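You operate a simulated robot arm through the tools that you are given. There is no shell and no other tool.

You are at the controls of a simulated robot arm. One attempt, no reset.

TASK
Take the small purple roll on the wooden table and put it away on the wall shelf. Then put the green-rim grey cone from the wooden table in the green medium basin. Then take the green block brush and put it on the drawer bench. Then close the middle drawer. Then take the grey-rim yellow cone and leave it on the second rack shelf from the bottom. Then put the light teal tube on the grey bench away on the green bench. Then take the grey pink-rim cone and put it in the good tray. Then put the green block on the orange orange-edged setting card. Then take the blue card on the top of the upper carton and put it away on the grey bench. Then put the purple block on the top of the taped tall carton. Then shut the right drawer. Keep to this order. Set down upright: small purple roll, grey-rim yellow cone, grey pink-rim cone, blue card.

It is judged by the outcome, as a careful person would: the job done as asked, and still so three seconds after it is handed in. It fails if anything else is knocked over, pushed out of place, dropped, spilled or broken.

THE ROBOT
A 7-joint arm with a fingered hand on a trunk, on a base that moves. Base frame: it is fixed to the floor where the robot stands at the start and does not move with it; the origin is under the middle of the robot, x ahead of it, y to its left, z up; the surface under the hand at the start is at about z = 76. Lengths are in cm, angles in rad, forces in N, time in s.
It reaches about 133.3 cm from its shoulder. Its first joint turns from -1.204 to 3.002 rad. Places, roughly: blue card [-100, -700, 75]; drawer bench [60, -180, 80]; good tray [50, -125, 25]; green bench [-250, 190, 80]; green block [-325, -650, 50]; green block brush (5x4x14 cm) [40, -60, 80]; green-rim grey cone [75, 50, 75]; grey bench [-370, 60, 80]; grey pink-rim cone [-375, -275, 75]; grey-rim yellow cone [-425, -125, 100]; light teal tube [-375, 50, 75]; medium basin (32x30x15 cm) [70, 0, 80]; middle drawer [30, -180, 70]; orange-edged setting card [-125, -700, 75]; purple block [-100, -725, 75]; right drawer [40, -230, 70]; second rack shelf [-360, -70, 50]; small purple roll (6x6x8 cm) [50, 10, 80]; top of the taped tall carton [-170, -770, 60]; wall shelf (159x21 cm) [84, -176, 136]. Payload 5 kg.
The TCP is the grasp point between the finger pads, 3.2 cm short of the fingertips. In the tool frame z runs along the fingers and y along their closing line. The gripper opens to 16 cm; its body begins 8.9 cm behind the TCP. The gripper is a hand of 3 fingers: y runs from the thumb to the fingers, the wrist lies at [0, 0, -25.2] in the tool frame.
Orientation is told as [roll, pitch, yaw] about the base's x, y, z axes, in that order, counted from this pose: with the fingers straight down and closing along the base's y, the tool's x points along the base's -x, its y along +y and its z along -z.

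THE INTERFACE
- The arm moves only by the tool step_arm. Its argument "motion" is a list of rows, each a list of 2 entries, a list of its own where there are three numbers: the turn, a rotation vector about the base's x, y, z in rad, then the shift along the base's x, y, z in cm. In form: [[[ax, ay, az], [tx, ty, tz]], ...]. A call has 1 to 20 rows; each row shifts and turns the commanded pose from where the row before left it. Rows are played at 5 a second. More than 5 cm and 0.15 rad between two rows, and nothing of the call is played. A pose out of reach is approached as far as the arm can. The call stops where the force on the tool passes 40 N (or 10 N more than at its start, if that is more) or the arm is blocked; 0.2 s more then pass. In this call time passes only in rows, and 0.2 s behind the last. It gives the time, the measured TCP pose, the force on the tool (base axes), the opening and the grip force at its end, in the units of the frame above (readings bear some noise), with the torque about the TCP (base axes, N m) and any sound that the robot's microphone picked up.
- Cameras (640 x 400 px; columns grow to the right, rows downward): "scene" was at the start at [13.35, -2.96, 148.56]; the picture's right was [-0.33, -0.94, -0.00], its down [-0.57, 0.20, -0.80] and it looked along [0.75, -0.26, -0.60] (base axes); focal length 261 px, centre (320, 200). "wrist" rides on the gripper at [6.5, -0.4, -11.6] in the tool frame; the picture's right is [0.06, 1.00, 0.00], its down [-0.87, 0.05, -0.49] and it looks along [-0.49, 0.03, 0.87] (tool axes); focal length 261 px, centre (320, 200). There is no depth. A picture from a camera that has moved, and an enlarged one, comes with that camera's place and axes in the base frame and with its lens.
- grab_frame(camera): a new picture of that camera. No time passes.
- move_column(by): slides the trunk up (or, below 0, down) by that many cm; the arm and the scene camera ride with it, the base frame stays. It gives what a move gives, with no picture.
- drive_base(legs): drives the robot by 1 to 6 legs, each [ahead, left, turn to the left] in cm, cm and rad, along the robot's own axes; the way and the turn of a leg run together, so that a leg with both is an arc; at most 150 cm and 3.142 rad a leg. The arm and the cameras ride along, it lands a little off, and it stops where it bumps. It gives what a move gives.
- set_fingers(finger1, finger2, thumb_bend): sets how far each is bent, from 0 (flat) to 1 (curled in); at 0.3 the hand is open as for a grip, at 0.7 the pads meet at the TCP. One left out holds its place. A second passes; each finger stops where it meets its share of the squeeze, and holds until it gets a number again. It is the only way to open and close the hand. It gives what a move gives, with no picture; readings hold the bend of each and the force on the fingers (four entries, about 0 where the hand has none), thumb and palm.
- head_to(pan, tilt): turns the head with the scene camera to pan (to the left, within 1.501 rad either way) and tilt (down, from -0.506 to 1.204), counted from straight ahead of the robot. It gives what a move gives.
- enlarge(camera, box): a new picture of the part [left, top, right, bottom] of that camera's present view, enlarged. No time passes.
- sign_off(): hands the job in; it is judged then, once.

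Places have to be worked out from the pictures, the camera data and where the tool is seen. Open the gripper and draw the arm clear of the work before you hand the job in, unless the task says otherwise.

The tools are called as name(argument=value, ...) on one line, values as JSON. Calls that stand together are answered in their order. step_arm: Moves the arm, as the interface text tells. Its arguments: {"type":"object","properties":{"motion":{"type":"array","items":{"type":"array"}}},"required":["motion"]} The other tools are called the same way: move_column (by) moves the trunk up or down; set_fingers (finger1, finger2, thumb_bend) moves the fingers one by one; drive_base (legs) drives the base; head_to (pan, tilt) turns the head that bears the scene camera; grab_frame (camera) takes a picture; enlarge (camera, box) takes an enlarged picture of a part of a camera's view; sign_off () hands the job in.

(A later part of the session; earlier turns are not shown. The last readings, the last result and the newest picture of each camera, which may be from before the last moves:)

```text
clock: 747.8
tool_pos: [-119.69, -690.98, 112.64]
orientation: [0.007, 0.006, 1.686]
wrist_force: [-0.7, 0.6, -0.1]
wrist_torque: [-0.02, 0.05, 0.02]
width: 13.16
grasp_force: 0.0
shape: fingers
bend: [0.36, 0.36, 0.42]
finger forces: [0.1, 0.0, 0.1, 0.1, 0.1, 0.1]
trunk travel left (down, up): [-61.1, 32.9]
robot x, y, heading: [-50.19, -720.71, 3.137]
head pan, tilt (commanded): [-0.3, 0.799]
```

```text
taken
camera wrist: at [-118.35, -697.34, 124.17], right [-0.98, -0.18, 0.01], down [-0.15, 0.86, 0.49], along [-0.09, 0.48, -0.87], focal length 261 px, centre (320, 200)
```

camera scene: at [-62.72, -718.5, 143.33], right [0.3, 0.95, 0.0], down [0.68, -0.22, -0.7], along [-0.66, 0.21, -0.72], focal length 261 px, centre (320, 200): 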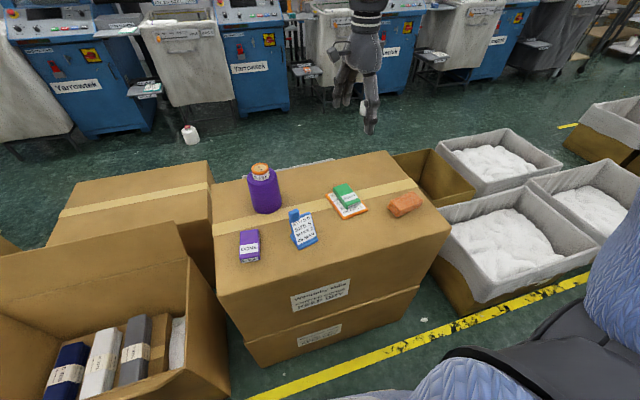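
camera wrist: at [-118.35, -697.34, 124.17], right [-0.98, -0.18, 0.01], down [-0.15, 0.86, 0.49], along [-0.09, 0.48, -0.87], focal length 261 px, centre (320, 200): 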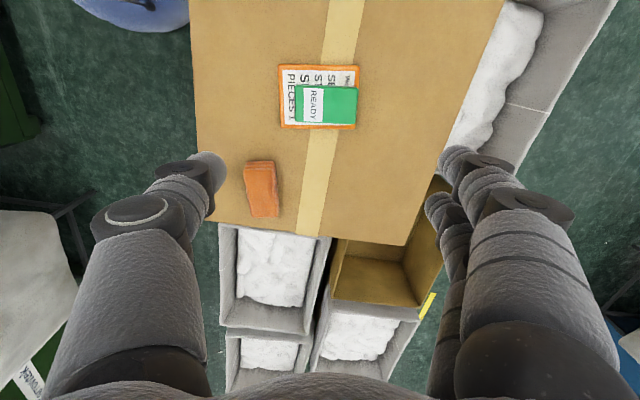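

The green block lies on the orange-edged card. Next, the blue card: I shift 22 cm to the left to look at it from above with the wrist camera.

drive_base(legs=[[0, 24, 0]])

grab_frame(camera="wrist")

enlarge(camera="wrist", box=[220, 60, 420, 220])

grab_frame(camera="scene")

```text
clock: 749.6
tool_pos: [-119.75, -715.19, 112.69]
orientation: [0.005, 0.007, 1.684]
wrist_force: [0.0, 0.2, -0.7]
wrist_torque: [0.06, -0.03, 0.0]
width: 13.16
grasp_force: 0.2
shape: fingers
bend: [0.36, 0.36, 0.42]
finger forces: [0.0, 0.1, 0.1, 0.1, 0.1, 0.0]
trunk travel left (down, up): [-61.1, 32.9]
robot x, y, heading: [-50.08, -745.46, 3.134]
head pan, tilt (commanded): [-0.3, 0.799]
```

```text
taken
camera wrist: at [-118.42, -721.61, 124.22], right [-0.98, -0.17, 0.01], down [-0.15, 0.86, 0.49], along [-0.09, 0.48, -0.87], focal length 261 px, centre (320, 200)
```

wrist: 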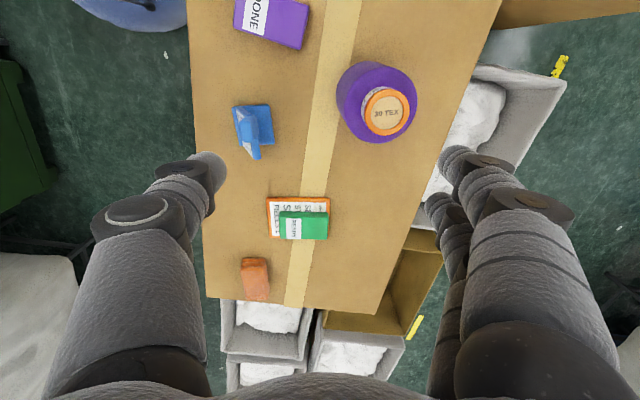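

```text
2.50 times, centred on (320, 140) of wrist
camera zoom: at [-118.42, -721.61, 124.22], right [-0.98, -0.17, 0.01], down [-0.15, 0.86, 0.49], along [-0.09, 0.48, -0.87], focal length 652 px, centre (320, 350)
```

zoom: 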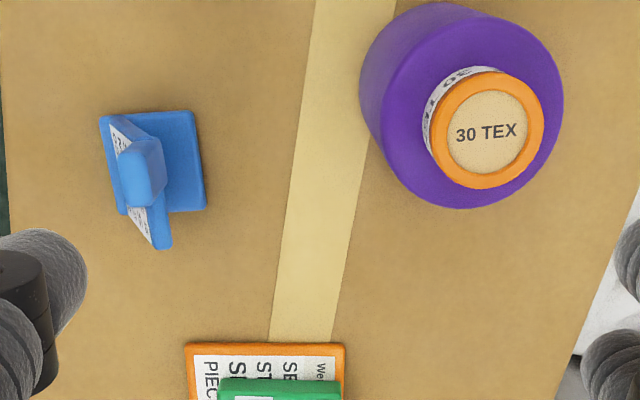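

```text
taken
camera scene: at [-62.85, -742.94, 143.34], right [0.3, 0.95, 0.0], down [0.68, -0.22, -0.7], along [-0.66, 0.21, -0.72], focal length 261 px, centre (320, 200)
```

scene: 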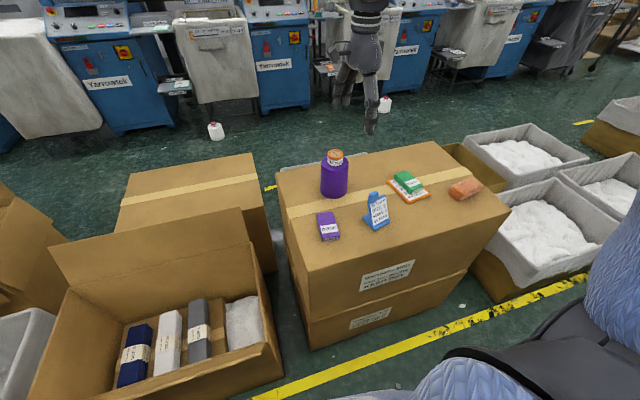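

From above I can tell: the blue card's panel stands over a 6.5×7 cm foot, turned about 0.25 rad, panel centre ≈[-108.3, -709.2], top z≈88 (tab ≈91). I align the closing line across the panel and move above it.

step_arm(motion=[[[0, 0, 0.07], [3.8, 2.0, 0]], [[0, 0, 0.066], [3.8, 2.0, 0]], [[0, 0, 0], [3.8, 2.0, 0]]])

grab_frame(camera="wrist")

enlarge(camera="wrist", box=[230, 60, 410, 220])

```text
clock: 750.4
tool_pos: [-108.1, -708.92, 112.7]
orientation: [0.007, 0.006, 1.821]
wrist_force: [0.7, 0.4, 0.5]
wrist_torque: [-0.04, 0.02, 0.01]
width: 13.19
grasp_force: 0.1
shape: fingers
bend: [0.36, 0.36, 0.42]
finger forces: [0.0, 0.0, 0.0, 0.0, 0.0, 0.1]
trunk travel left (down, up): [-61.1, 32.9]
robot x, y, heading: [-50.27, -745.12, 3.135]
head pan, tilt (commanded): [-0.3, 0.799]
```

```text
taken
camera wrist: at [-105.94, -714.96, 124.2], right [-0.95, -0.31, 0.01], down [-0.26, 0.83, 0.49], along [-0.16, 0.46, -0.87], focal length 261 px, centre (320, 200)
```

wrist: 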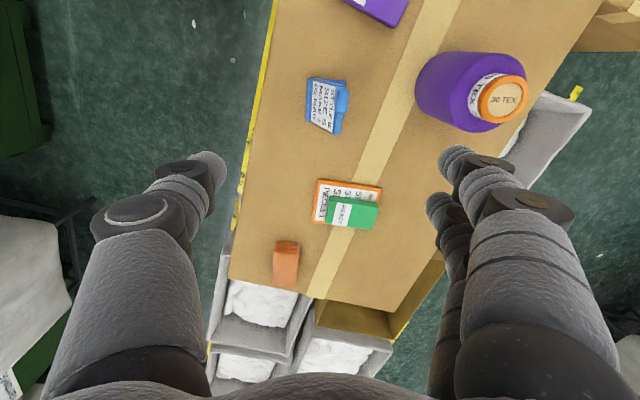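

```text
2.50 times, centred on (320, 140) of wrist
camera zoom: at [-105.94, -714.96, 124.2], right [-0.95, -0.31, 0.01], down [-0.26, 0.83, 0.49], along [-0.16, 0.46, -0.87], focal length 652 px, centre (320, 350)
```

zoom: 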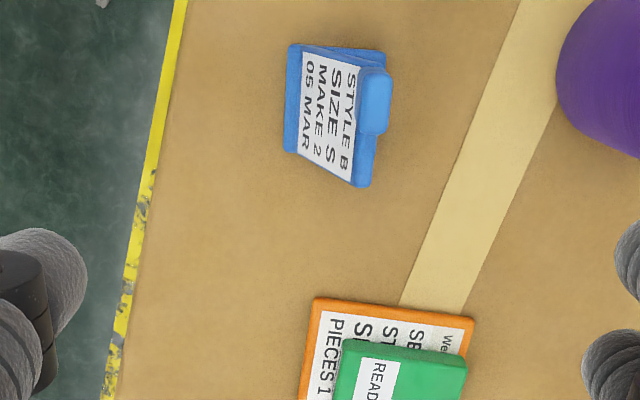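

The panel leans back about 25° toward -x over its foot. I tilt the hand to match the panel's lean so the grip stays true, with a narrower opening.

set_fingers(finger1=0.46, finger2=0.46, thumb_bend=0.46)

step_arm(motion=[[[0.035, -0.136, 0], [-0.4, 0, 0]], [[0.035, -0.136, 0], [-0.4, 0, 0]], [[0.03, -0.12, 0], [-0.4, 0, 0]]])

grab_frame(camera="wrist")

grab_frame(camera="scene")

```text
clock: 751.4
tool_pos: [-108.21, -709.03, 112.63]
orientation: [0.006, 0.008, 1.82]
wrist_force: [-1.2, 0.2, -0.2]
wrist_torque: [0.02, 0.01, -0.02]
width: 10.44
grasp_force: 0.1
shape: fingers
bend: [0.46, 0.46, 0.46]
finger forces: [0.0, 0.1, 0.0, 0.1, 0.0, 0.0]
trunk travel left (down, up): [-61.1, 32.9]
robot x, y, heading: [-50.32, -745.16, 3.135]
head pan, tilt (commanded): [-0.3, 0.799]
```

```text
clock: 752.2
tool_pos: [-109.58, -709.1, 112.52]
orientation: [-0.402, 0.005, 1.818]
wrist_force: [-0.6, -1.0, -0.3]
wrist_torque: [0.0, -0.06, 0.0]
width: 10.39
grasp_force: 0.1
shape: fingers
bend: [0.46, 0.46, 0.46]
finger forces: [0.1, 0.0, 0.0, 0.1, 0.1, 0.1]
trunk travel left (down, up): [-61.1, 32.9]
robot x, y, heading: [-50.17, -745.28, 3.132]
head pan, tilt (commanded): [-0.3, 0.799]
```

```text
taken
camera wrist: at [-112.07, -716.34, 123.21], right [-0.88, -0.29, -0.39], down [-0.45, 0.79, 0.43], along [0.19, 0.55, -0.82], focal length 261 px, centre (320, 200)
```

wrist: 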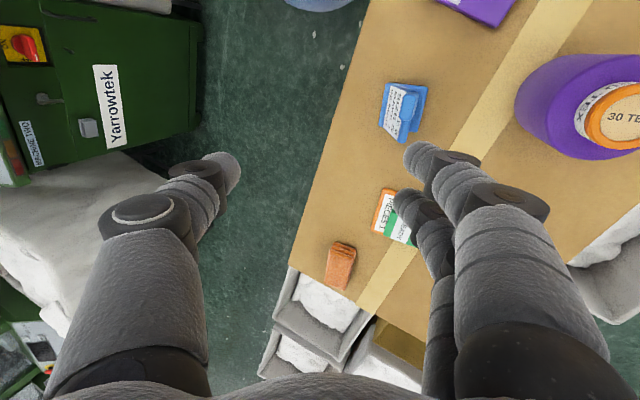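

```text
taken
camera scene: at [-63.14, -742.73, 143.3], right [0.3, 0.95, 0.0], down [0.68, -0.22, -0.7], along [-0.66, 0.21, -0.72], focal length 261 px, centre (320, 200)
```

scene: 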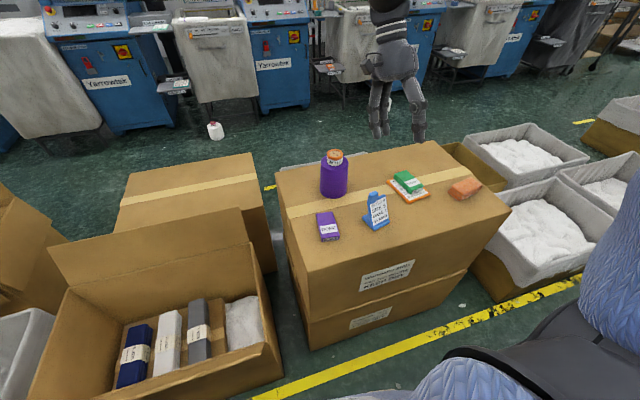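

The tilt matches. I open the rear fingers a little more for clearance behind the tab and descend partway.

set_fingers(finger1=0.36, finger2=0.36)

step_arm(motion=[[[0, 0, 0], [-0.6, 0, 0]]])

move_column(by=-17)

grab_frame(camera="wrist")

enlarge(camera="scene", box=[300, 90, 480, 230])

```text
clock: 753.2
tool_pos: [-109.41, -709.03, 112.71]
orientation: [-0.397, 0.004, 1.817]
wrist_force: [0.1, 0.1, -0.1]
wrist_torque: [-0.02, -0.01, 0.01]
width: 12.37
grasp_force: 0.1
shape: fingers
bend: [0.36, 0.36, 0.46]
finger forces: [0.0, 0.0, 0.0, 0.1, 0.0, 0.0]
trunk travel left (down, up): [-61.1, 32.9]
robot x, y, heading: [-50.1, -744.91, 3.137]
head pan, tilt (commanded): [-0.3, 0.799]
```

```text
clock: 753.6
tool_pos: [-110.13, -709.11, 112.6]
orientation: [-0.4, 0.005, 1.818]
wrist_force: [0.5, -0.2, 0.1]
wrist_torque: [0.04, 0.0, -0.02]
width: 12.37
grasp_force: 0.0
shape: fingers
bend: [0.36, 0.36, 0.46]
finger forces: [0.0, 0.1, 0.0, 0.1, 0.0, 0.0]
trunk travel left (down, up): [-61.1, 32.9]
robot x, y, heading: [-50.01, -745.52, 3.133]
head pan, tilt (commanded): [-0.3, 0.799]
```

```text
clock: 755.5
tool_pos: [-110.17, -709.27, 95.8]
orientation: [-0.398, 0.005, 1.817]
wrist_force: [0.4, -0.1, 0.5]
wrist_torque: [-0.02, 0.0, 0.06]
width: 12.38
grasp_force: 0.0
shape: fingers
bend: [0.36, 0.36, 0.46]
finger forces: [0.0, 0.0, 0.0, 0.1, 0.0, 0.1]
trunk travel left (down, up): [-44.1, 49.9]
robot x, y, heading: [-50.12, -745.15, 3.13]
head pan, tilt (commanded): [-0.3, 0.799]
```

```text
taken
camera wrist: at [-112.46, -716.43, 106.39], right [-0.88, -0.29, -0.39], down [-0.45, 0.79, 0.43], along [0.18, 0.55, -0.82], focal length 261 px, centre (320, 200)
```

wrist: 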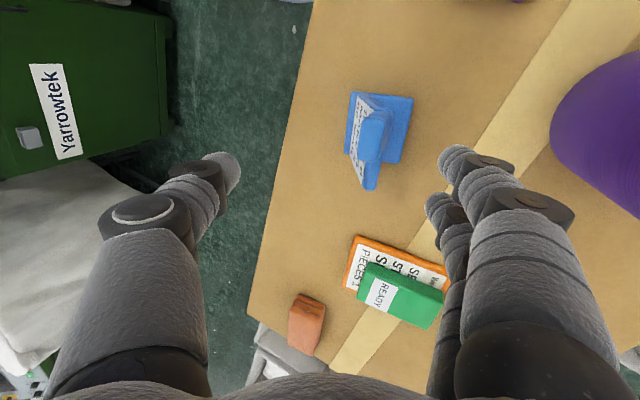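

```text
2.86 times, centred on (390, 160) of scene
camera zoom: at [-62.83, -742.8, 126.34], right [0.3, 0.95, 0.0], down [0.68, -0.22, -0.7], along [-0.66, 0.21, -0.72], focal length 745 px, centre (120, 314)
```

zoom: 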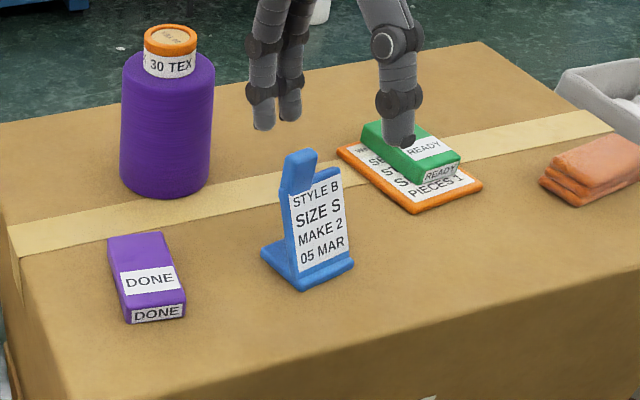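

The panel now appears edge-on to the hand, as wanted. I continue down to grasp height.

move_column(by=-6)

grab_frame(camera="wrist")

enlarge(camera="scene", box=[320, 60, 480, 200])

```text
clock: 756.5
tool_pos: [-110.24, -709.16, 89.72]
orientation: [-0.397, 0.005, 1.817]
wrist_force: [0.3, 0.4, -0.2]
wrist_torque: [0.05, 0.02, 0.0]
width: 12.36
grasp_force: 0.0
shape: fingers
bend: [0.36, 0.36, 0.46]
finger forces: [0.0, 0.0, 0.0, 0.0, 0.0, 0.0]
trunk travel left (down, up): [-38.1, 55.9]
robot x, y, heading: [-50.17, -745.5, 3.133]
head pan, tilt (commanded): [-0.3, 0.799]
```

```text
taken
camera wrist: at [-112.45, -716.44, 100.41], right [-0.88, -0.29, -0.39], down [-0.45, 0.79, 0.43], along [0.18, 0.55, -0.82], focal length 261 px, centre (320, 200)
```

wrist: 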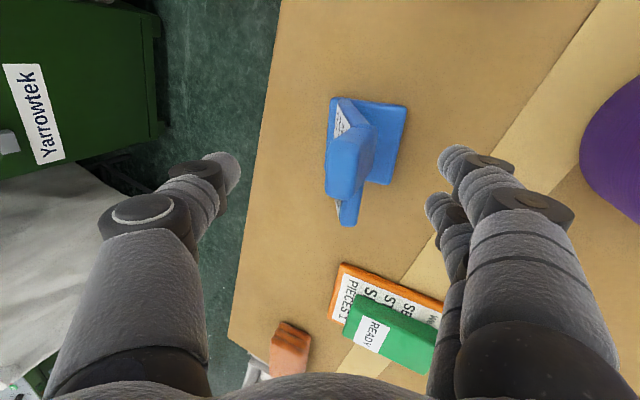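

```text
2.86 times, centred on (400, 130) of scene
camera zoom: at [-62.82, -742.81, 120.35], right [0.3, 0.95, 0.0], down [0.68, -0.22, -0.7], along [-0.66, 0.21, -0.72], focal length 745 px, centre (91, 400)
```

zoom: 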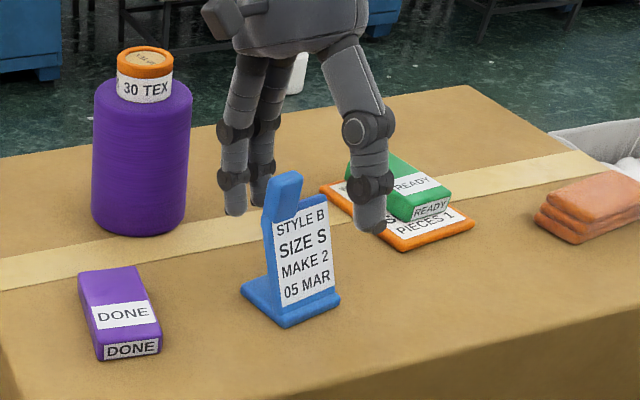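

move_column(by=-3.5)

grab_frame(camera="wrist")

enlarge(camera="scene", box=[320, 40, 480, 180])

```text
clock: 757.3
tool_pos: [-110.11, -709.17, 86.1]
orientation: [-0.398, 0.005, 1.817]
wrist_force: [0.3, -0.4, -0.1]
wrist_torque: [-0.06, 0.02, -0.01]
width: 12.36
grasp_force: 0.1
shape: fingers
bend: [0.36, 0.36, 0.46]
finger forces: [0.0, 0.0, 0.0, 0.1, 0.1, 0.0]
trunk travel left (down, up): [-34.6, 59.4]
robot x, y, heading: [-50.31, -745.12, 3.134]
head pan, tilt (commanded): [-0.3, 0.799]
```

```text
taken
camera wrist: at [-112.45, -716.44, 96.9], right [-0.88, -0.29, -0.39], down [-0.45, 0.79, 0.43], along [0.18, 0.55, -0.82], focal length 261 px, centre (320, 200)
```

wrist: 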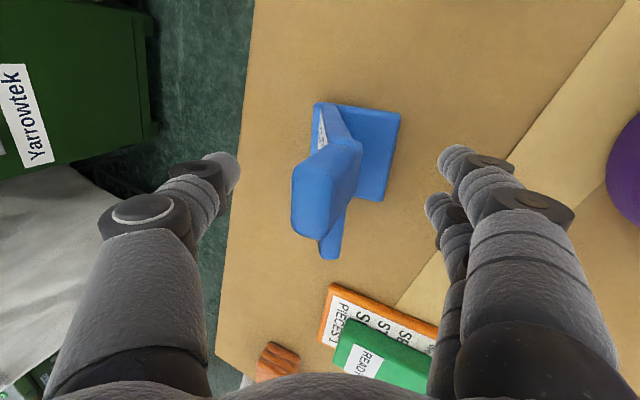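

```text
2.86 times, centred on (400, 110) of scene
camera zoom: at [-62.82, -742.81, 116.84], right [0.3, 0.95, 0.0], down [0.68, -0.22, -0.7], along [-0.66, 0.21, -0.72], focal length 745 px, centre (91, 457)
```

zoom: 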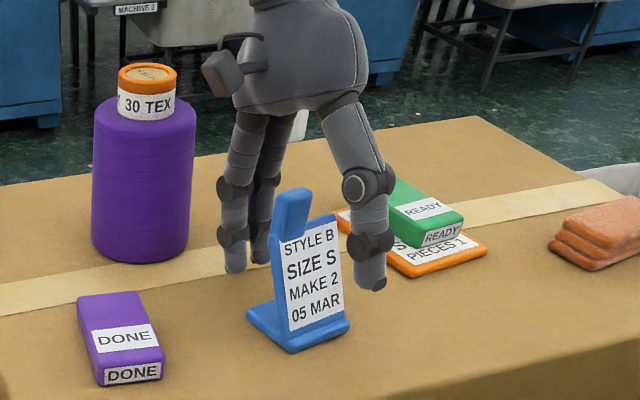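

The panel sits between thumb and fingers. I close on it.

set_fingers(finger1=0.75, finger2=0.75, thumb_bend=0.72)

grab_frame(camera="wrist")

enlarge(camera="scene", box=[320, 40, 480, 180])

```text
clock: 758.3
tool_pos: [-110.15, -709.26, 86.09]
orientation: [-0.397, 0.007, 1.815]
wrist_force: [-0.2, 0.0, 1.4]
wrist_torque: [0.01, -0.03, 0.0]
width: 1.75
grasp_force: 11.5
shape: fingers
bend: [0.73, 0.73, 0.69]
finger forces: [5.8, 5.7, 0.0, 0.1, 11.7, 0.1]
trunk travel left (down, up): [-34.6, 59.4]
robot x, y, heading: [-50.11, -745.14, 3.14]
head pan, tilt (commanded): [-0.3, 0.799]
```

```text
taken
camera wrist: at [-112.47, -716.42, 96.88], right [-0.88, -0.29, -0.39], down [-0.45, 0.79, 0.43], along [0.18, 0.55, -0.82], focal length 261 px, centre (320, 200)
```

wrist: 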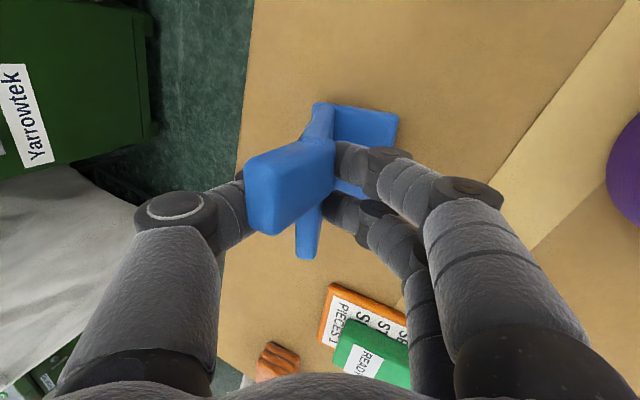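

```text
2.86 times, centred on (400, 110) of scene
camera zoom: at [-62.84, -742.79, 116.83], right [0.3, 0.95, 0.0], down [0.68, -0.22, -0.7], along [-0.66, 0.21, -0.72], focal length 745 px, centre (91, 457)
```

zoom: 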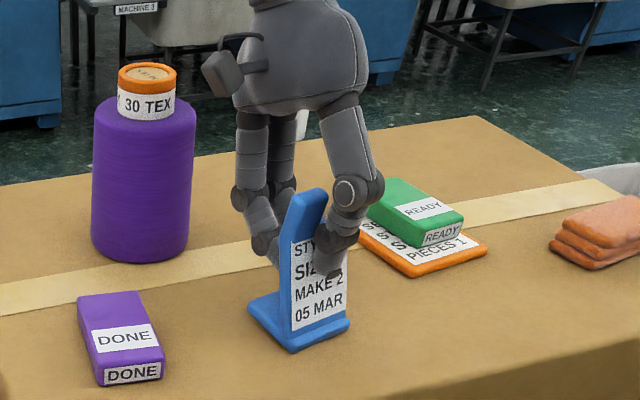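

Held, but lightly (12 N). I increase the squeeze a bit before lifting.

set_fingers(finger1=0.9, finger2=0.9, thumb_bend=0.85)

grab_frame(camera="wrist")

enlarge(camera="scene", box=[320, 40, 480, 180])

```text
clock: 759.3
tool_pos: [-110.16, -709.15, 86.01]
orientation: [-0.398, 0.004, 1.817]
wrist_force: [0.3, 0.5, -0.7]
wrist_torque: [0.02, 0.01, 0.0]
width: 1.63
grasp_force: 31.2
shape: fingers
bend: [0.74, 0.74, 0.69]
finger forces: [15.5, 15.6, 0.1, 0.0, 31.1, 0.0]
trunk travel left (down, up): [-34.6, 59.4]
robot x, y, heading: [-50.16, -745.33, 3.136]
head pan, tilt (commanded): [-0.3, 0.799]
```

```text
taken
camera wrist: at [-112.47, -716.42, 96.87], right [-0.88, -0.29, -0.39], down [-0.45, 0.79, 0.43], along [0.18, 0.55, -0.82], focal length 261 px, centre (320, 200)
```

wrist: 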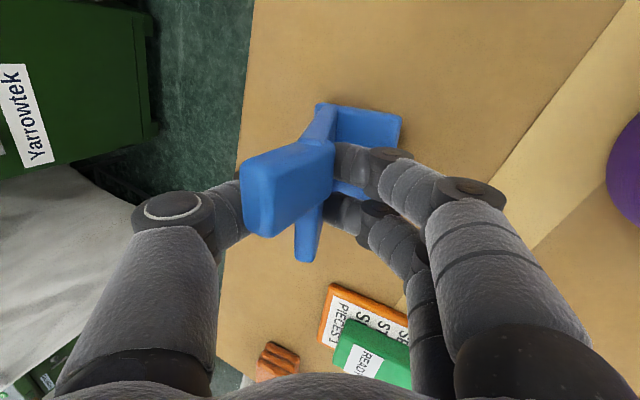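

```text
2.86 times, centred on (400, 110) of scene
camera zoom: at [-62.85, -742.79, 116.83], right [0.3, 0.95, 0.0], down [0.68, -0.22, -0.7], along [-0.66, 0.21, -0.72], focal length 745 px, centre (91, 457)
```

zoom: 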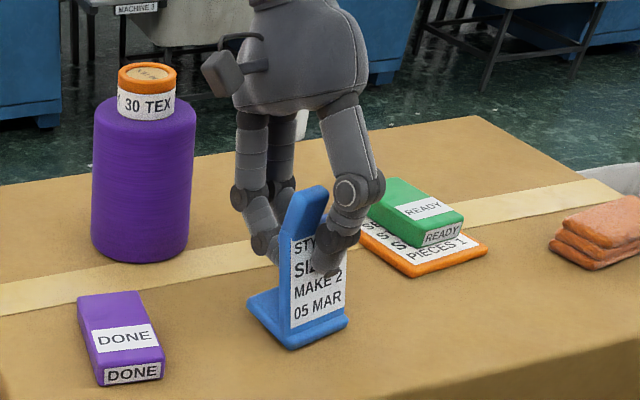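

Firm now (31 N). I lift a few centimetres and check the card's attitude.

move_column(by=6)

enlarge(camera="scene", box=[320, 40, 480, 180])

grab_frame(camera="wrist")

```text
clock: 760.3
tool_pos: [-110.23, -709.27, 92.04]
orientation: [-0.397, 0.006, 1.817]
wrist_force: [0.4, -0.3, 0.5]
wrist_torque: [-0.02, 0.01, 0.02]
width: 1.65
grasp_force: 31.5
shape: fingers
bend: [0.74, 0.74, 0.69]
finger forces: [15.6, 15.6, 0.1, 0.1, 31.0, 0.0]
trunk travel left (down, up): [-40.6, 53.4]
robot x, y, heading: [-50.22, -745.32, 3.128]
head pan, tilt (commanded): [-0.3, 0.799]
```

```text
2.86 times, centred on (400, 110) of scene
camera zoom: at [-62.87, -742.77, 122.82], right [0.3, 0.95, 0.0], down [0.68, -0.22, -0.7], along [-0.66, 0.21, -0.72], focal length 745 px, centre (91, 457)
```

zoom: 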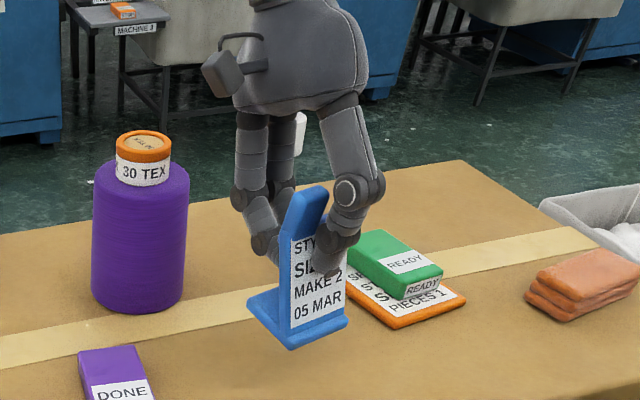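

```text
taken
camera wrist: at [-112.49, -716.4, 102.83], right [-0.88, -0.29, -0.39], down [-0.45, 0.79, 0.43], along [0.18, 0.55, -0.82], focal length 261 px, centre (320, 200)
```

wrist: 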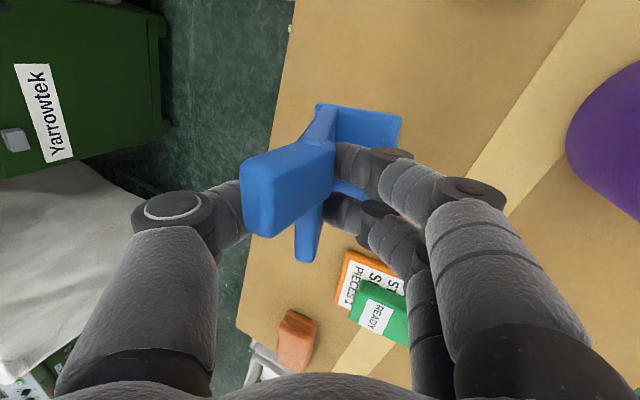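

The card hangs steady; only ~7° of tilt, which I'll correct at placing. I raise it and turn left to face -y, keeping the arm over the bin side, then drive backwards up the aisle.

move_column(by=28)

drive_base(legs=[[0, 0, 0.8], [0, 0, 0.775]])

head_to(pan=-0.3, tilt=0.5)

grab_frame(camera="scene")

```text
clock: 763.1
tool_pos: [-110.12, -709.09, 120.0]
orientation: [-0.399, 0.005, 1.817]
wrist_force: [-0.4, 0.4, -0.3]
wrist_torque: [0.0, 0.01, -0.01]
width: 1.65
grasp_force: 31.2
shape: fingers
bend: [0.74, 0.74, 0.69]
finger forces: [15.6, 15.7, 0.0, 0.0, 31.1, 0.1]
trunk travel left (down, up): [-68.6, 25.4]
robot x, y, heading: [-50.1, -745.28, 3.136]
head pan, tilt (commanded): [-0.3, 0.799]
```

```text
clock: 767.7
tool_pos: [-85.09, -805.84, 120.14]
orientation: [-0.399, 0.004, -2.876]
wrist_force: [0.1, 0.2, -0.9]
wrist_torque: [-0.02, 0.02, 0.02]
width: 1.65
grasp_force: 30.7
shape: fingers
bend: [0.74, 0.74, 0.69]
finger forces: [15.6, 15.7, 0.1, 0.0, 31.1, 0.0]
trunk travel left (down, up): [-68.6, 25.4]
robot x, y, heading: [-50.23, -745.01, -1.557]
head pan, tilt (commanded): [-0.3, 0.799]
```

```text
clock: 768.5
tool_pos: [-85.23, -805.89, 120.14]
orientation: [-0.4, 0.006, -2.875]
wrist_force: [-0.4, -0.5, -0.9]
wrist_torque: [0.02, 0.03, 0.0]
width: 1.65
grasp_force: 31.3
shape: fingers
bend: [0.74, 0.74, 0.69]
finger forces: [15.6, 15.7, 0.1, 0.1, 31.2, 0.0]
trunk travel left (down, up): [-68.6, 25.4]
robot x, y, heading: [-50.31, -745.36, -1.559]
head pan, tilt (commanded): [-0.3, 0.499]
```

```text
taken
camera scene: at [-52.7, -759.06, 153.42], right [-0.96, 0.28, 0.0], down [0.14, 0.46, -0.88], along [-0.25, -0.84, -0.48], focal length 261 px, centre (320, 200)
```

scene: 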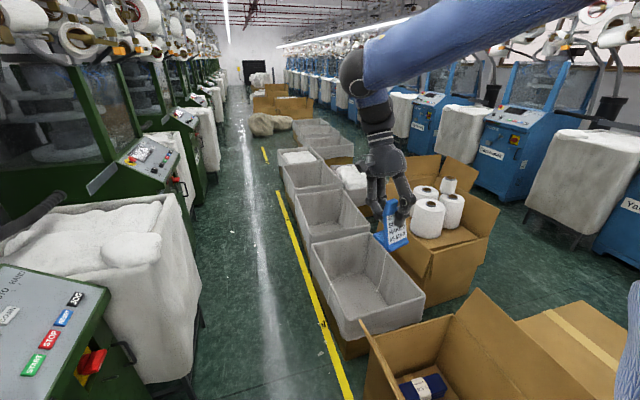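

drive_base(legs=[[-140, 0, -0.012], [-140, 0, 0], [-140, 0, 0], [-130, 0, 0]])

drive_base(legs=[[0, -100, 0], [0, -95, 0]])

```text
clock: 795.0
tool_pos: [-95.5, -251.88, 120.1]
orientation: [-0.396, 0.005, -2.874]
wrist_force: [0.5, -0.1, -0.7]
wrist_torque: [-0.03, -0.01, 0.0]
width: 1.64
grasp_force: 31.4
shape: fingers
bend: [0.74, 0.74, 0.69]
finger forces: [15.6, 15.7, 0.0, 0.0, 31.2, 0.0]
trunk travel left (down, up): [-68.6, 25.4]
robot x, y, heading: [-60.55, -191.54, -1.559]
head pan, tilt (commanded): [-0.3, 0.499]
```

```text
clock: 804.9
tool_pos: [-295.39, -252.78, 120.11]
orientation: [-0.397, 0.006, -2.886]
wrist_force: [-0.1, 0.0, -1.1]
wrist_torque: [0.02, 0.0, -0.02]
width: 1.63
grasp_force: 30.7
shape: fingers
bend: [0.74, 0.74, 0.69]
finger forces: [15.6, 15.7, 0.0, 0.0, 31.1, 0.0]
trunk travel left (down, up): [-68.6, 25.4]
robot x, y, heading: [-259.72, -192.8, -1.563]
head pan, tilt (commanded): [-0.3, 0.499]
```

drive_base(legs=[[0, 22, -0.008], [-140, 0, 0], [-66, 0, 0]])

drive_base(legs=[[0, 0, -0.8], [0, 0, -0.77]])

head_to(pan=-0.2, tilt=0.6)

grab_frame(camera="scene")

```text
clock: 816.2
tool_pos: [-272.72, -49.74, 120.17]
orientation: [-0.398, 0.005, -2.908]
wrist_force: [-0.2, 0.7, 0.5]
wrist_torque: [0.0, -0.01, 0.0]
width: 1.63
grasp_force: 31.2
shape: fingers
bend: [0.74, 0.74, 0.69]
finger forces: [15.6, 15.6, 0.1, 0.1, 31.1, 0.1]
trunk travel left (down, up): [-68.6, 25.4]
robot x, y, heading: [-236.0, 9.28, -1.593]
head pan, tilt (commanded): [-0.3, 0.499]
```

```text
clock: 820.8
tool_pos: [-294.47, 47.41, 120.16]
orientation: [-0.399, 0.004, 1.789]
wrist_force: [1.4, -0.9, -0.9]
wrist_torque: [0.0, 0.02, 0.03]
width: 1.63
grasp_force: 30.6
shape: fingers
bend: [0.74, 0.74, 0.69]
finger forces: [15.3, 15.4, 0.0, 0.0, 30.6, 0.1]
trunk travel left (down, up): [-68.6, 25.4]
robot x, y, heading: [-235.69, 9.59, 3.103]
head pan, tilt (commanded): [-0.3, 0.499]
```

```text
clock: 821.5
tool_pos: [-294.73, 47.33, 120.11]
orientation: [-0.398, 0.006, 1.789]
wrist_force: [0.5, 0.3, -0.3]
wrist_torque: [-0.02, 0.02, 0.0]
width: 1.61
grasp_force: 30.1
shape: fingers
bend: [0.74, 0.74, 0.69]
finger forces: [15.5, 15.3, 0.0, 0.0, 30.6, 0.0]
trunk travel left (down, up): [-68.6, 25.4]
robot x, y, heading: [-235.56, 9.74, 3.104]
head pan, tilt (commanded): [-0.201, 0.6]
```

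```text
taken
camera scene: at [-249.3, 11.88, 152.52], right [0.23, 0.97, 0.0], down [0.55, -0.13, -0.83], along [-0.8, 0.19, -0.56], focal length 261 px, centre (320, 200)
```

scene: 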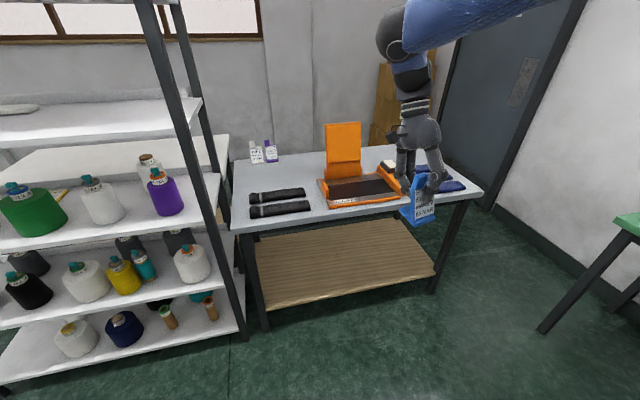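

The free zone on the grey bench is between the standing cards and the bander. I'll place the blue card at about [-371, 27]; I drive up to the bench.

drive_base(legs=[[40, 0, 0.035], [24, 15, 0]])

grab_frame(camera="scene")

grab_frame(camera="wrist")

```text
clock: 825.5
tool_pos: [-359.56, 30.32, 120.12]
orientation: [-0.4, 0.007, 1.832]
wrist_force: [0.0, -0.7, -0.1]
wrist_torque: [-0.01, -0.02, -0.01]
width: 1.6
grasp_force: 29.9
shape: fingers
bend: [0.74, 0.74, 0.69]
finger forces: [15.4, 15.5, 0.0, 0.0, 30.6, 0.0]
trunk travel left (down, up): [-68.6, 25.4]
robot x, y, heading: [-299.2, -5.04, -3.129]
head pan, tilt (commanded): [-0.201, 0.6]
```

```text
taken
camera scene: at [-312.81, -3.28, 152.51], right [0.19, 0.98, 0.0], down [0.56, -0.11, -0.82], along [-0.81, 0.16, -0.57], focal length 261 px, centre (320, 200)
```

scene: 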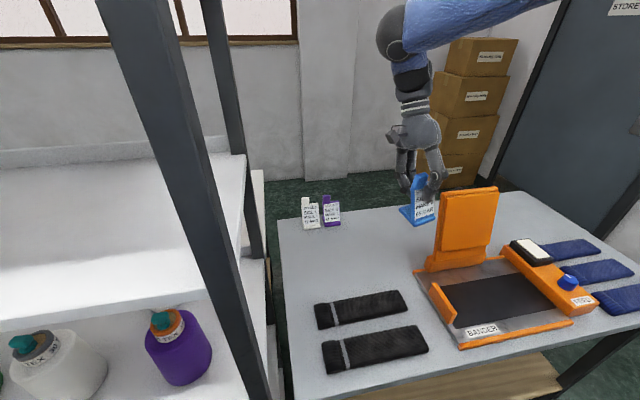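

```text
taken
camera wrist: at [-361.84, 23.01, 130.82], right [-0.87, -0.3, -0.39], down [-0.46, 0.78, 0.43], along [0.17, 0.55, -0.82], focal length 261 px, centre (320, 200)
```

wrist: 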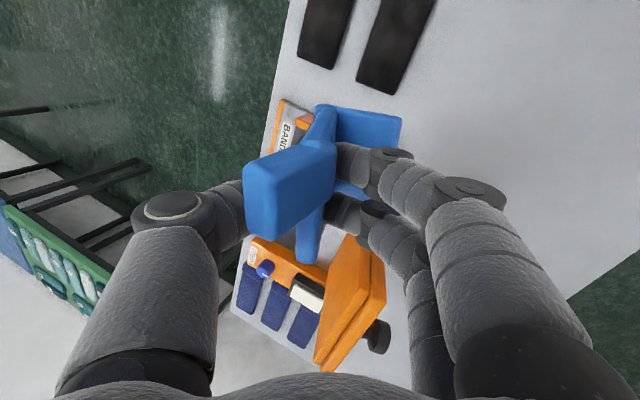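

Clear spot confirmed. I move over it and correct the card's tilt (~0.12 rad).

step_arm(motion=[[[0.03, -0.115, 0], [-4, -1.1, 0]], [[0, 0, 0], [-4, -1.1, 0]], [[0, 0, 0], [-4, -1.1, 0]]])

enlarge(camera="scene", box=[300, 100, 480, 250])

```text
clock: 826.3
tool_pos: [-361.88, 29.87, 112.6]
orientation: [-0.496, 0.018, 1.826]
wrist_force: [-0.4, -0.2, -0.5]
wrist_torque: [-0.02, -0.04, -0.02]
width: 1.63
grasp_force: 30.4
shape: fingers
bend: [0.74, 0.74, 0.69]
finger forces: [15.5, 15.4, 0.0, 0.1, 30.7, 0.0]
out of reach, approached as far as the arm can: row 1, 2, 3
trunk travel left (down, up): [-68.6, 25.4]
robot x, y, heading: [-298.89, -4.5, -3.134]
head pan, tilt (commanded): [-0.201, 0.6]
```

```text
2.67 times, centred on (390, 175) of scene
camera zoom: at [-312.91, -3.14, 152.5], right [0.19, 0.98, 0.0], down [0.56, -0.11, -0.82], along [-0.81, 0.16, -0.57], focal length 695 px, centre (133, 267)
```

zoom: 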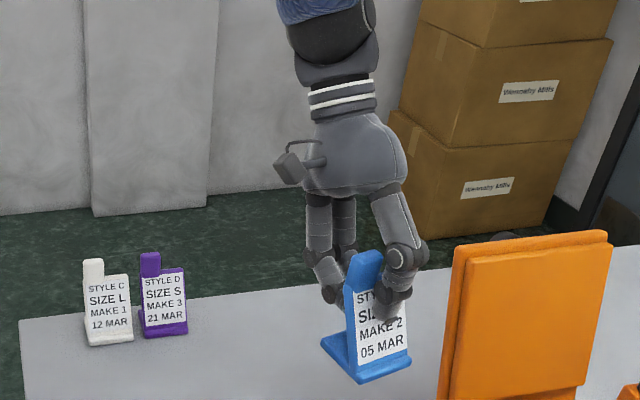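

The extra tilt reached the arm's limit at x≈-362. I drive 6 cm closer (clear of the rack post), which brings the card to x≈-368.

drive_base(legs=[[6, 0, 0]])

grab_frame(camera="scene")

enlarge(camera="scene", box=[260, 100, 480, 300])

grab_frame(camera="wrist")

```text
clock: 827.3
tool_pos: [-367.83, 29.94, 112.71]
orientation: [-0.497, 0.018, 1.823]
wrist_force: [0.0, -0.7, -1.0]
wrist_torque: [0.01, -0.07, 0.01]
width: 1.62
grasp_force: 30.9
shape: fingers
bend: [0.74, 0.74, 0.69]
finger forces: [15.5, 15.5, 0.1, 0.0, 30.6, 0.1]
trunk travel left (down, up): [-68.6, 25.4]
robot x, y, heading: [-304.94, -5.06, -3.137]
head pan, tilt (commanded): [-0.201, 0.6]
```

```text
taken
camera scene: at [-319.03, -3.13, 152.48], right [0.19, 0.98, 0.0], down [0.56, -0.11, -0.82], along [-0.81, 0.16, -0.57], focal length 261 px, centre (320, 200)
```

scene: 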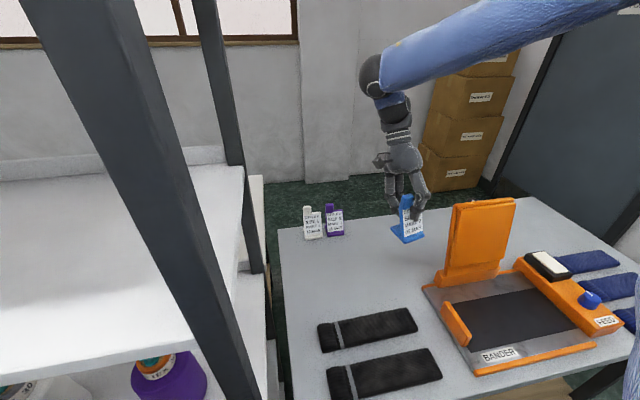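

```text
2.00 times, centred on (370, 200) of scene
camera zoom: at [-319.03, -3.13, 152.48], right [0.19, 0.98, 0.0], down [0.56, -0.11, -0.82], along [-0.81, 0.16, -0.57], focal length 521 px, centre (220, 200)
```

zoom: 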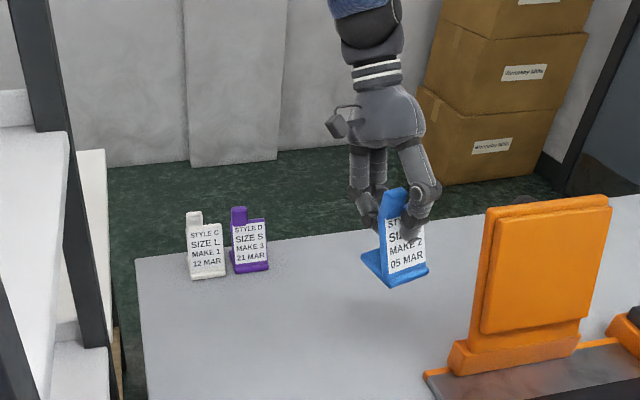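

```text
taken
camera wrist: at [-371.24, 22.56, 123.01], right [-0.83, -0.29, -0.48], down [-0.49, 0.78, 0.39], along [0.26, 0.56, -0.79], focal length 261 px, centre (320, 200)
```

wrist: 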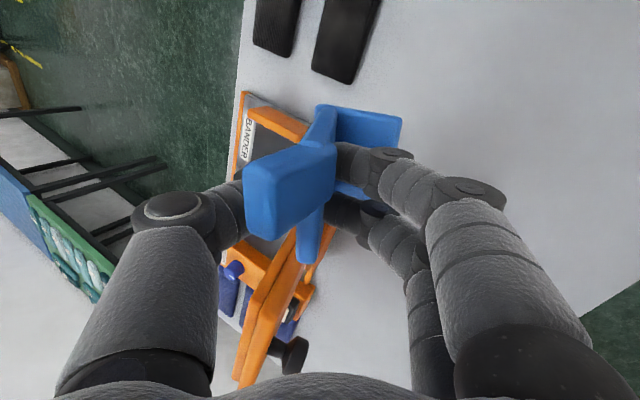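

The landing spot is clear. I lower with the trunk in stages.

move_column(by=-14)

enlarge(camera="scene", box=[300, 120, 480, 280])

move_column(by=-4)

enlarge(camera="scene", box=[320, 120, 460, 260])

```text
clock: 828.9
tool_pos: [-367.74, 29.84, 98.86]
orientation: [-0.497, 0.016, 1.824]
wrist_force: [0.4, 0.1, -1.5]
wrist_torque: [0.03, 0.01, -0.02]
width: 1.58
grasp_force: 30.7
shape: fingers
bend: [0.74, 0.74, 0.69]
finger forces: [15.5, 15.6, 0.1, 0.1, 30.7, 0.0]
trunk travel left (down, up): [-54.6, 39.4]
robot x, y, heading: [-305.18, -5.23, -3.138]
head pan, tilt (commanded): [-0.201, 0.6]
```

```text
2.50 times, centred on (390, 200) of scene
camera zoom: at [-318.69, -3.22, 138.53], right [0.19, 0.98, 0.0], down [0.55, -0.11, -0.82], along [-0.81, 0.16, -0.57], focal length 652 px, centre (145, 200)
```

zoom: 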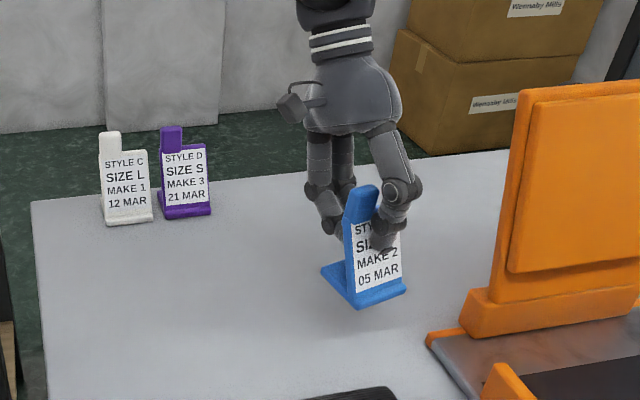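

```text
clock: 829.8
tool_pos: [-367.62, 29.9, 94.79]
orientation: [-0.497, 0.017, 1.824]
wrist_force: [-0.3, -0.7, -1.0]
wrist_torque: [0.0, 0.06, 0.01]
width: 1.62
grasp_force: 30.8
shape: fingers
bend: [0.74, 0.74, 0.69]
finger forces: [15.5, 15.5, 0.0, 0.0, 30.7, 0.1]
trunk travel left (down, up): [-50.6, 43.4]
robot x, y, heading: [-304.97, -4.98, -3.141]
head pan, tilt (commanded): [-0.201, 0.6]
```

```text
2.86 times, centred on (390, 190) of scene
camera zoom: at [-318.69, -3.22, 134.53], right [0.19, 0.98, 0.0], down [0.55, -0.11, -0.83], along [-0.81, 0.16, -0.57], focal length 745 px, centre (120, 229)
```

zoom: 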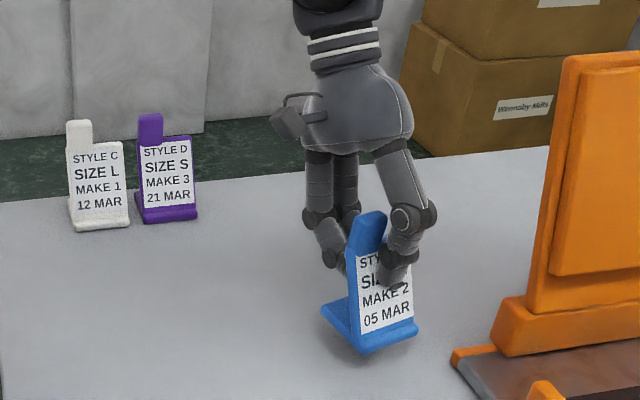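

The foot looks level. I lower in small steps until contact.

move_column(by=-1.5)

move_column(by=-0.7)

move_column(by=-0.6)

enlarge(camera="scene", box=[320, 120, 460, 260])

```text
clock: 830.4
tool_pos: [-367.63, 29.89, 93.27]
orientation: [-0.495, 0.015, 1.823]
wrist_force: [0.0, -0.4, -1.4]
wrist_torque: [0.01, 0.03, -0.01]
width: 1.6
grasp_force: 31.1
shape: fingers
bend: [0.74, 0.74, 0.69]
finger forces: [15.4, 15.6, 0.0, 0.0, 30.8, 0.0]
trunk travel left (down, up): [-49.1, 44.9]
robot x, y, heading: [-305.26, -5.03, -3.14]
head pan, tilt (commanded): [-0.201, 0.6]
```

```text
clock: 831.0
tool_pos: [-367.69, 29.97, 92.61]
orientation: [-0.496, 0.016, 1.824]
wrist_force: [0.3, 0.2, 0.7]
wrist_torque: [0.0, 0.02, 0.01]
width: 1.59
grasp_force: 30.9
shape: fingers
bend: [0.74, 0.74, 0.69]
finger forces: [15.5, 15.5, 0.1, 0.0, 30.7, 0.0]
trunk travel left (down, up): [-48.4, 45.6]
robot x, y, heading: [-305.13, -5.16, -3.138]
head pan, tilt (commanded): [-0.201, 0.6]
```

```text
clock: 831.5
tool_pos: [-367.71, 29.9, 91.92]
orientation: [-0.494, 0.015, 1.823]
wrist_force: [0.5, -0.2, -0.5]
wrist_torque: [0.03, 0.03, 0.01]
width: 1.59
grasp_force: 31.3
shape: fingers
bend: [0.74, 0.74, 0.69]
finger forces: [15.5, 15.8, 0.0, 0.0, 31.1, 0.0]
trunk travel left (down, up): [-47.8, 46.2]
robot x, y, heading: [-305.41, -4.8, -3.141]
head pan, tilt (commanded): [-0.201, 0.6]
```

```text
2.86 times, centred on (390, 190) of scene
camera zoom: at [-318.7, -3.21, 131.72], right [0.19, 0.98, 0.0], down [0.55, -0.11, -0.82], along [-0.81, 0.16, -0.57], focal length 745 px, centre (120, 229)
```

zoom: 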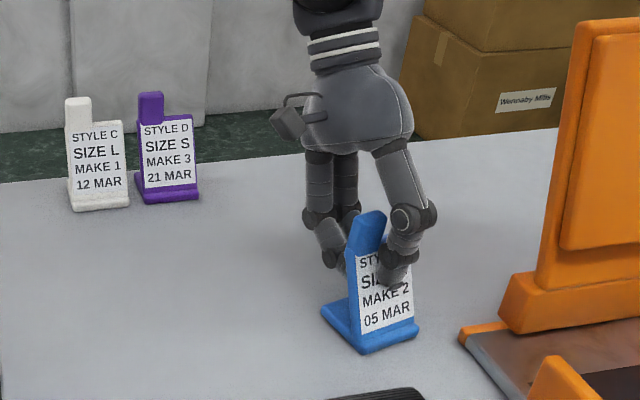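

move_column(by=-0.5)

move_column(by=-0.5)

enlarge(camera="scene", box=[350, 160, 430, 240])

```text
clock: 832.0
tool_pos: [-367.69, 29.84, 91.59]
orientation: [-0.495, 0.016, 1.822]
wrist_force: [-3.5, 1.3, 16.6]
wrist_torque: [0.12, -0.19, 0.03]
width: 1.59
grasp_force: 34.4
shape: fingers
bend: [0.75, 0.75, 0.71]
finger forces: [15.7, 16.4, 0.0, 0.0, 36.4, 0.0]
trunk travel left (down, up): [-47.3, 46.7]
robot x, y, heading: [-304.98, -5.0, -3.138]
head pan, tilt (commanded): [-0.201, 0.6]
```

```text
clock: 832.5
tool_pos: [-367.59, 29.92, 91.47]
orientation: [-0.49, 0.014, 1.824]
wrist_force: [-0.2, 1.8, 22.9]
wrist_torque: [0.12, -0.31, 0.04]
width: 1.6
grasp_force: 34.3
shape: fingers
bend: [0.75, 0.76, 0.73]
finger forces: [14.2, 14.9, 0.1, 0.0, 39.2, 0.1]
trunk travel left (down, up): [-46.9, 47.1]
robot x, y, heading: [-305.46, -4.83, -3.137]
head pan, tilt (commanded): [-0.201, 0.6]
stopped: the force on the tool passed its limit at 44 N (the readings are from after the stop); the commanded pose is now the measured one
```

```text
5.00 times, centred on (390, 200) of scene
camera zoom: at [-318.6, -3.23, 130.84], right [0.19, 0.98, 0.0], down [0.55, -0.11, -0.83], along [-0.81, 0.16, -0.56], focal length 1304 px, centre (-30, 200)
```

zoom: 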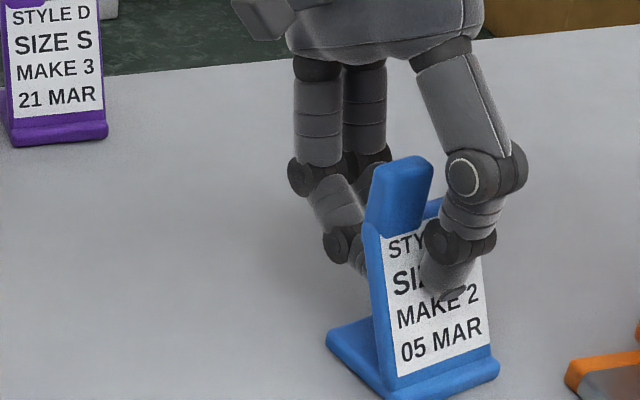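

The foot is on the bench. I relieve slightly and open both sides.

move_column(by=0.3)

set_fingers(finger1=0.58, finger2=0.58, thumb_bend=0.58)

enlarge(camera="scene", box=[350, 160, 430, 240])

grab_frame(camera="wrist")

```text
clock: 833.0
tool_pos: [-367.73, 29.89, 91.49]
orientation: [-0.494, 0.014, 1.824]
wrist_force: [1.0, -0.4, 6.2]
wrist_torque: [0.01, -0.1, -0.03]
width: 1.61
grasp_force: 31.3
shape: fingers
bend: [0.75, 0.75, 0.73]
finger forces: [14.6, 15.1, 0.0, 0.0, 32.9, 0.1]
trunk travel left (down, up): [-47.2, 46.8]
robot x, y, heading: [-305.35, -5.21, -3.133]
head pan, tilt (commanded): [-0.201, 0.6]
```

```text
clock: 834.0
tool_pos: [-367.74, 29.98, 91.61]
orientation: [-0.493, 0.014, 1.824]
wrist_force: [-0.4, 0.5, -0.7]
wrist_torque: [-0.01, 0.0, 0.0]
width: 5.84
grasp_force: 0.0
shape: fingers
bend: [0.57, 0.57, 0.57]
finger forces: [0.0, 0.0, 0.0, 0.0, 0.0, 0.0]
trunk travel left (down, up): [-47.2, 46.8]
robot x, y, heading: [-305.38, -4.67, -3.136]
head pan, tilt (commanded): [-0.201, 0.6]
```

```text
5.00 times, centred on (390, 200) of scene
camera zoom: at [-318.72, -3.2, 131.12], right [0.19, 0.98, 0.0], down [0.55, -0.11, -0.82], along [-0.81, 0.16, -0.57], focal length 1304 px, centre (-30, 200)
```

zoom: 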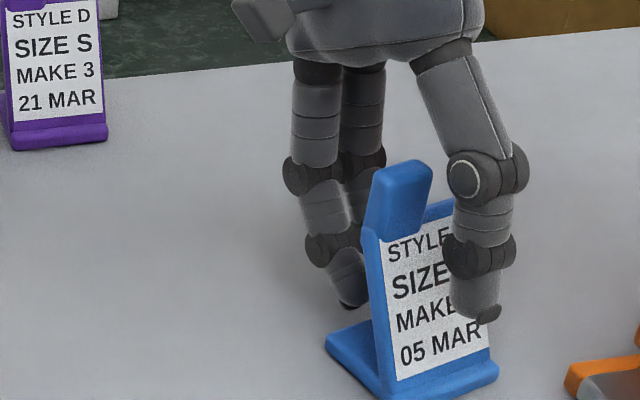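

```text
taken
camera wrist: at [-371.07, 22.49, 101.95], right [-0.83, -0.29, -0.47], down [-0.49, 0.78, 0.39], along [0.25, 0.56, -0.79], focal length 261 px, centre (320, 200)
```

wrist: 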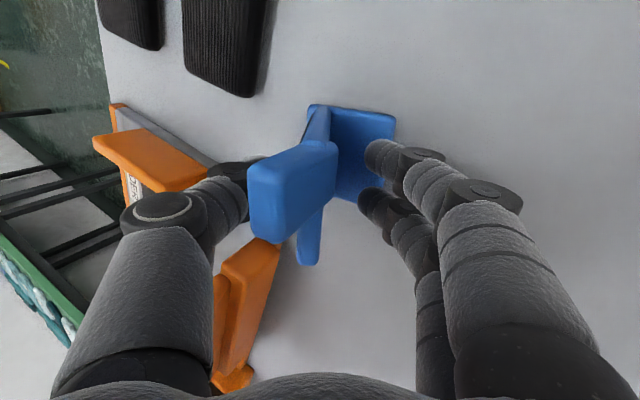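

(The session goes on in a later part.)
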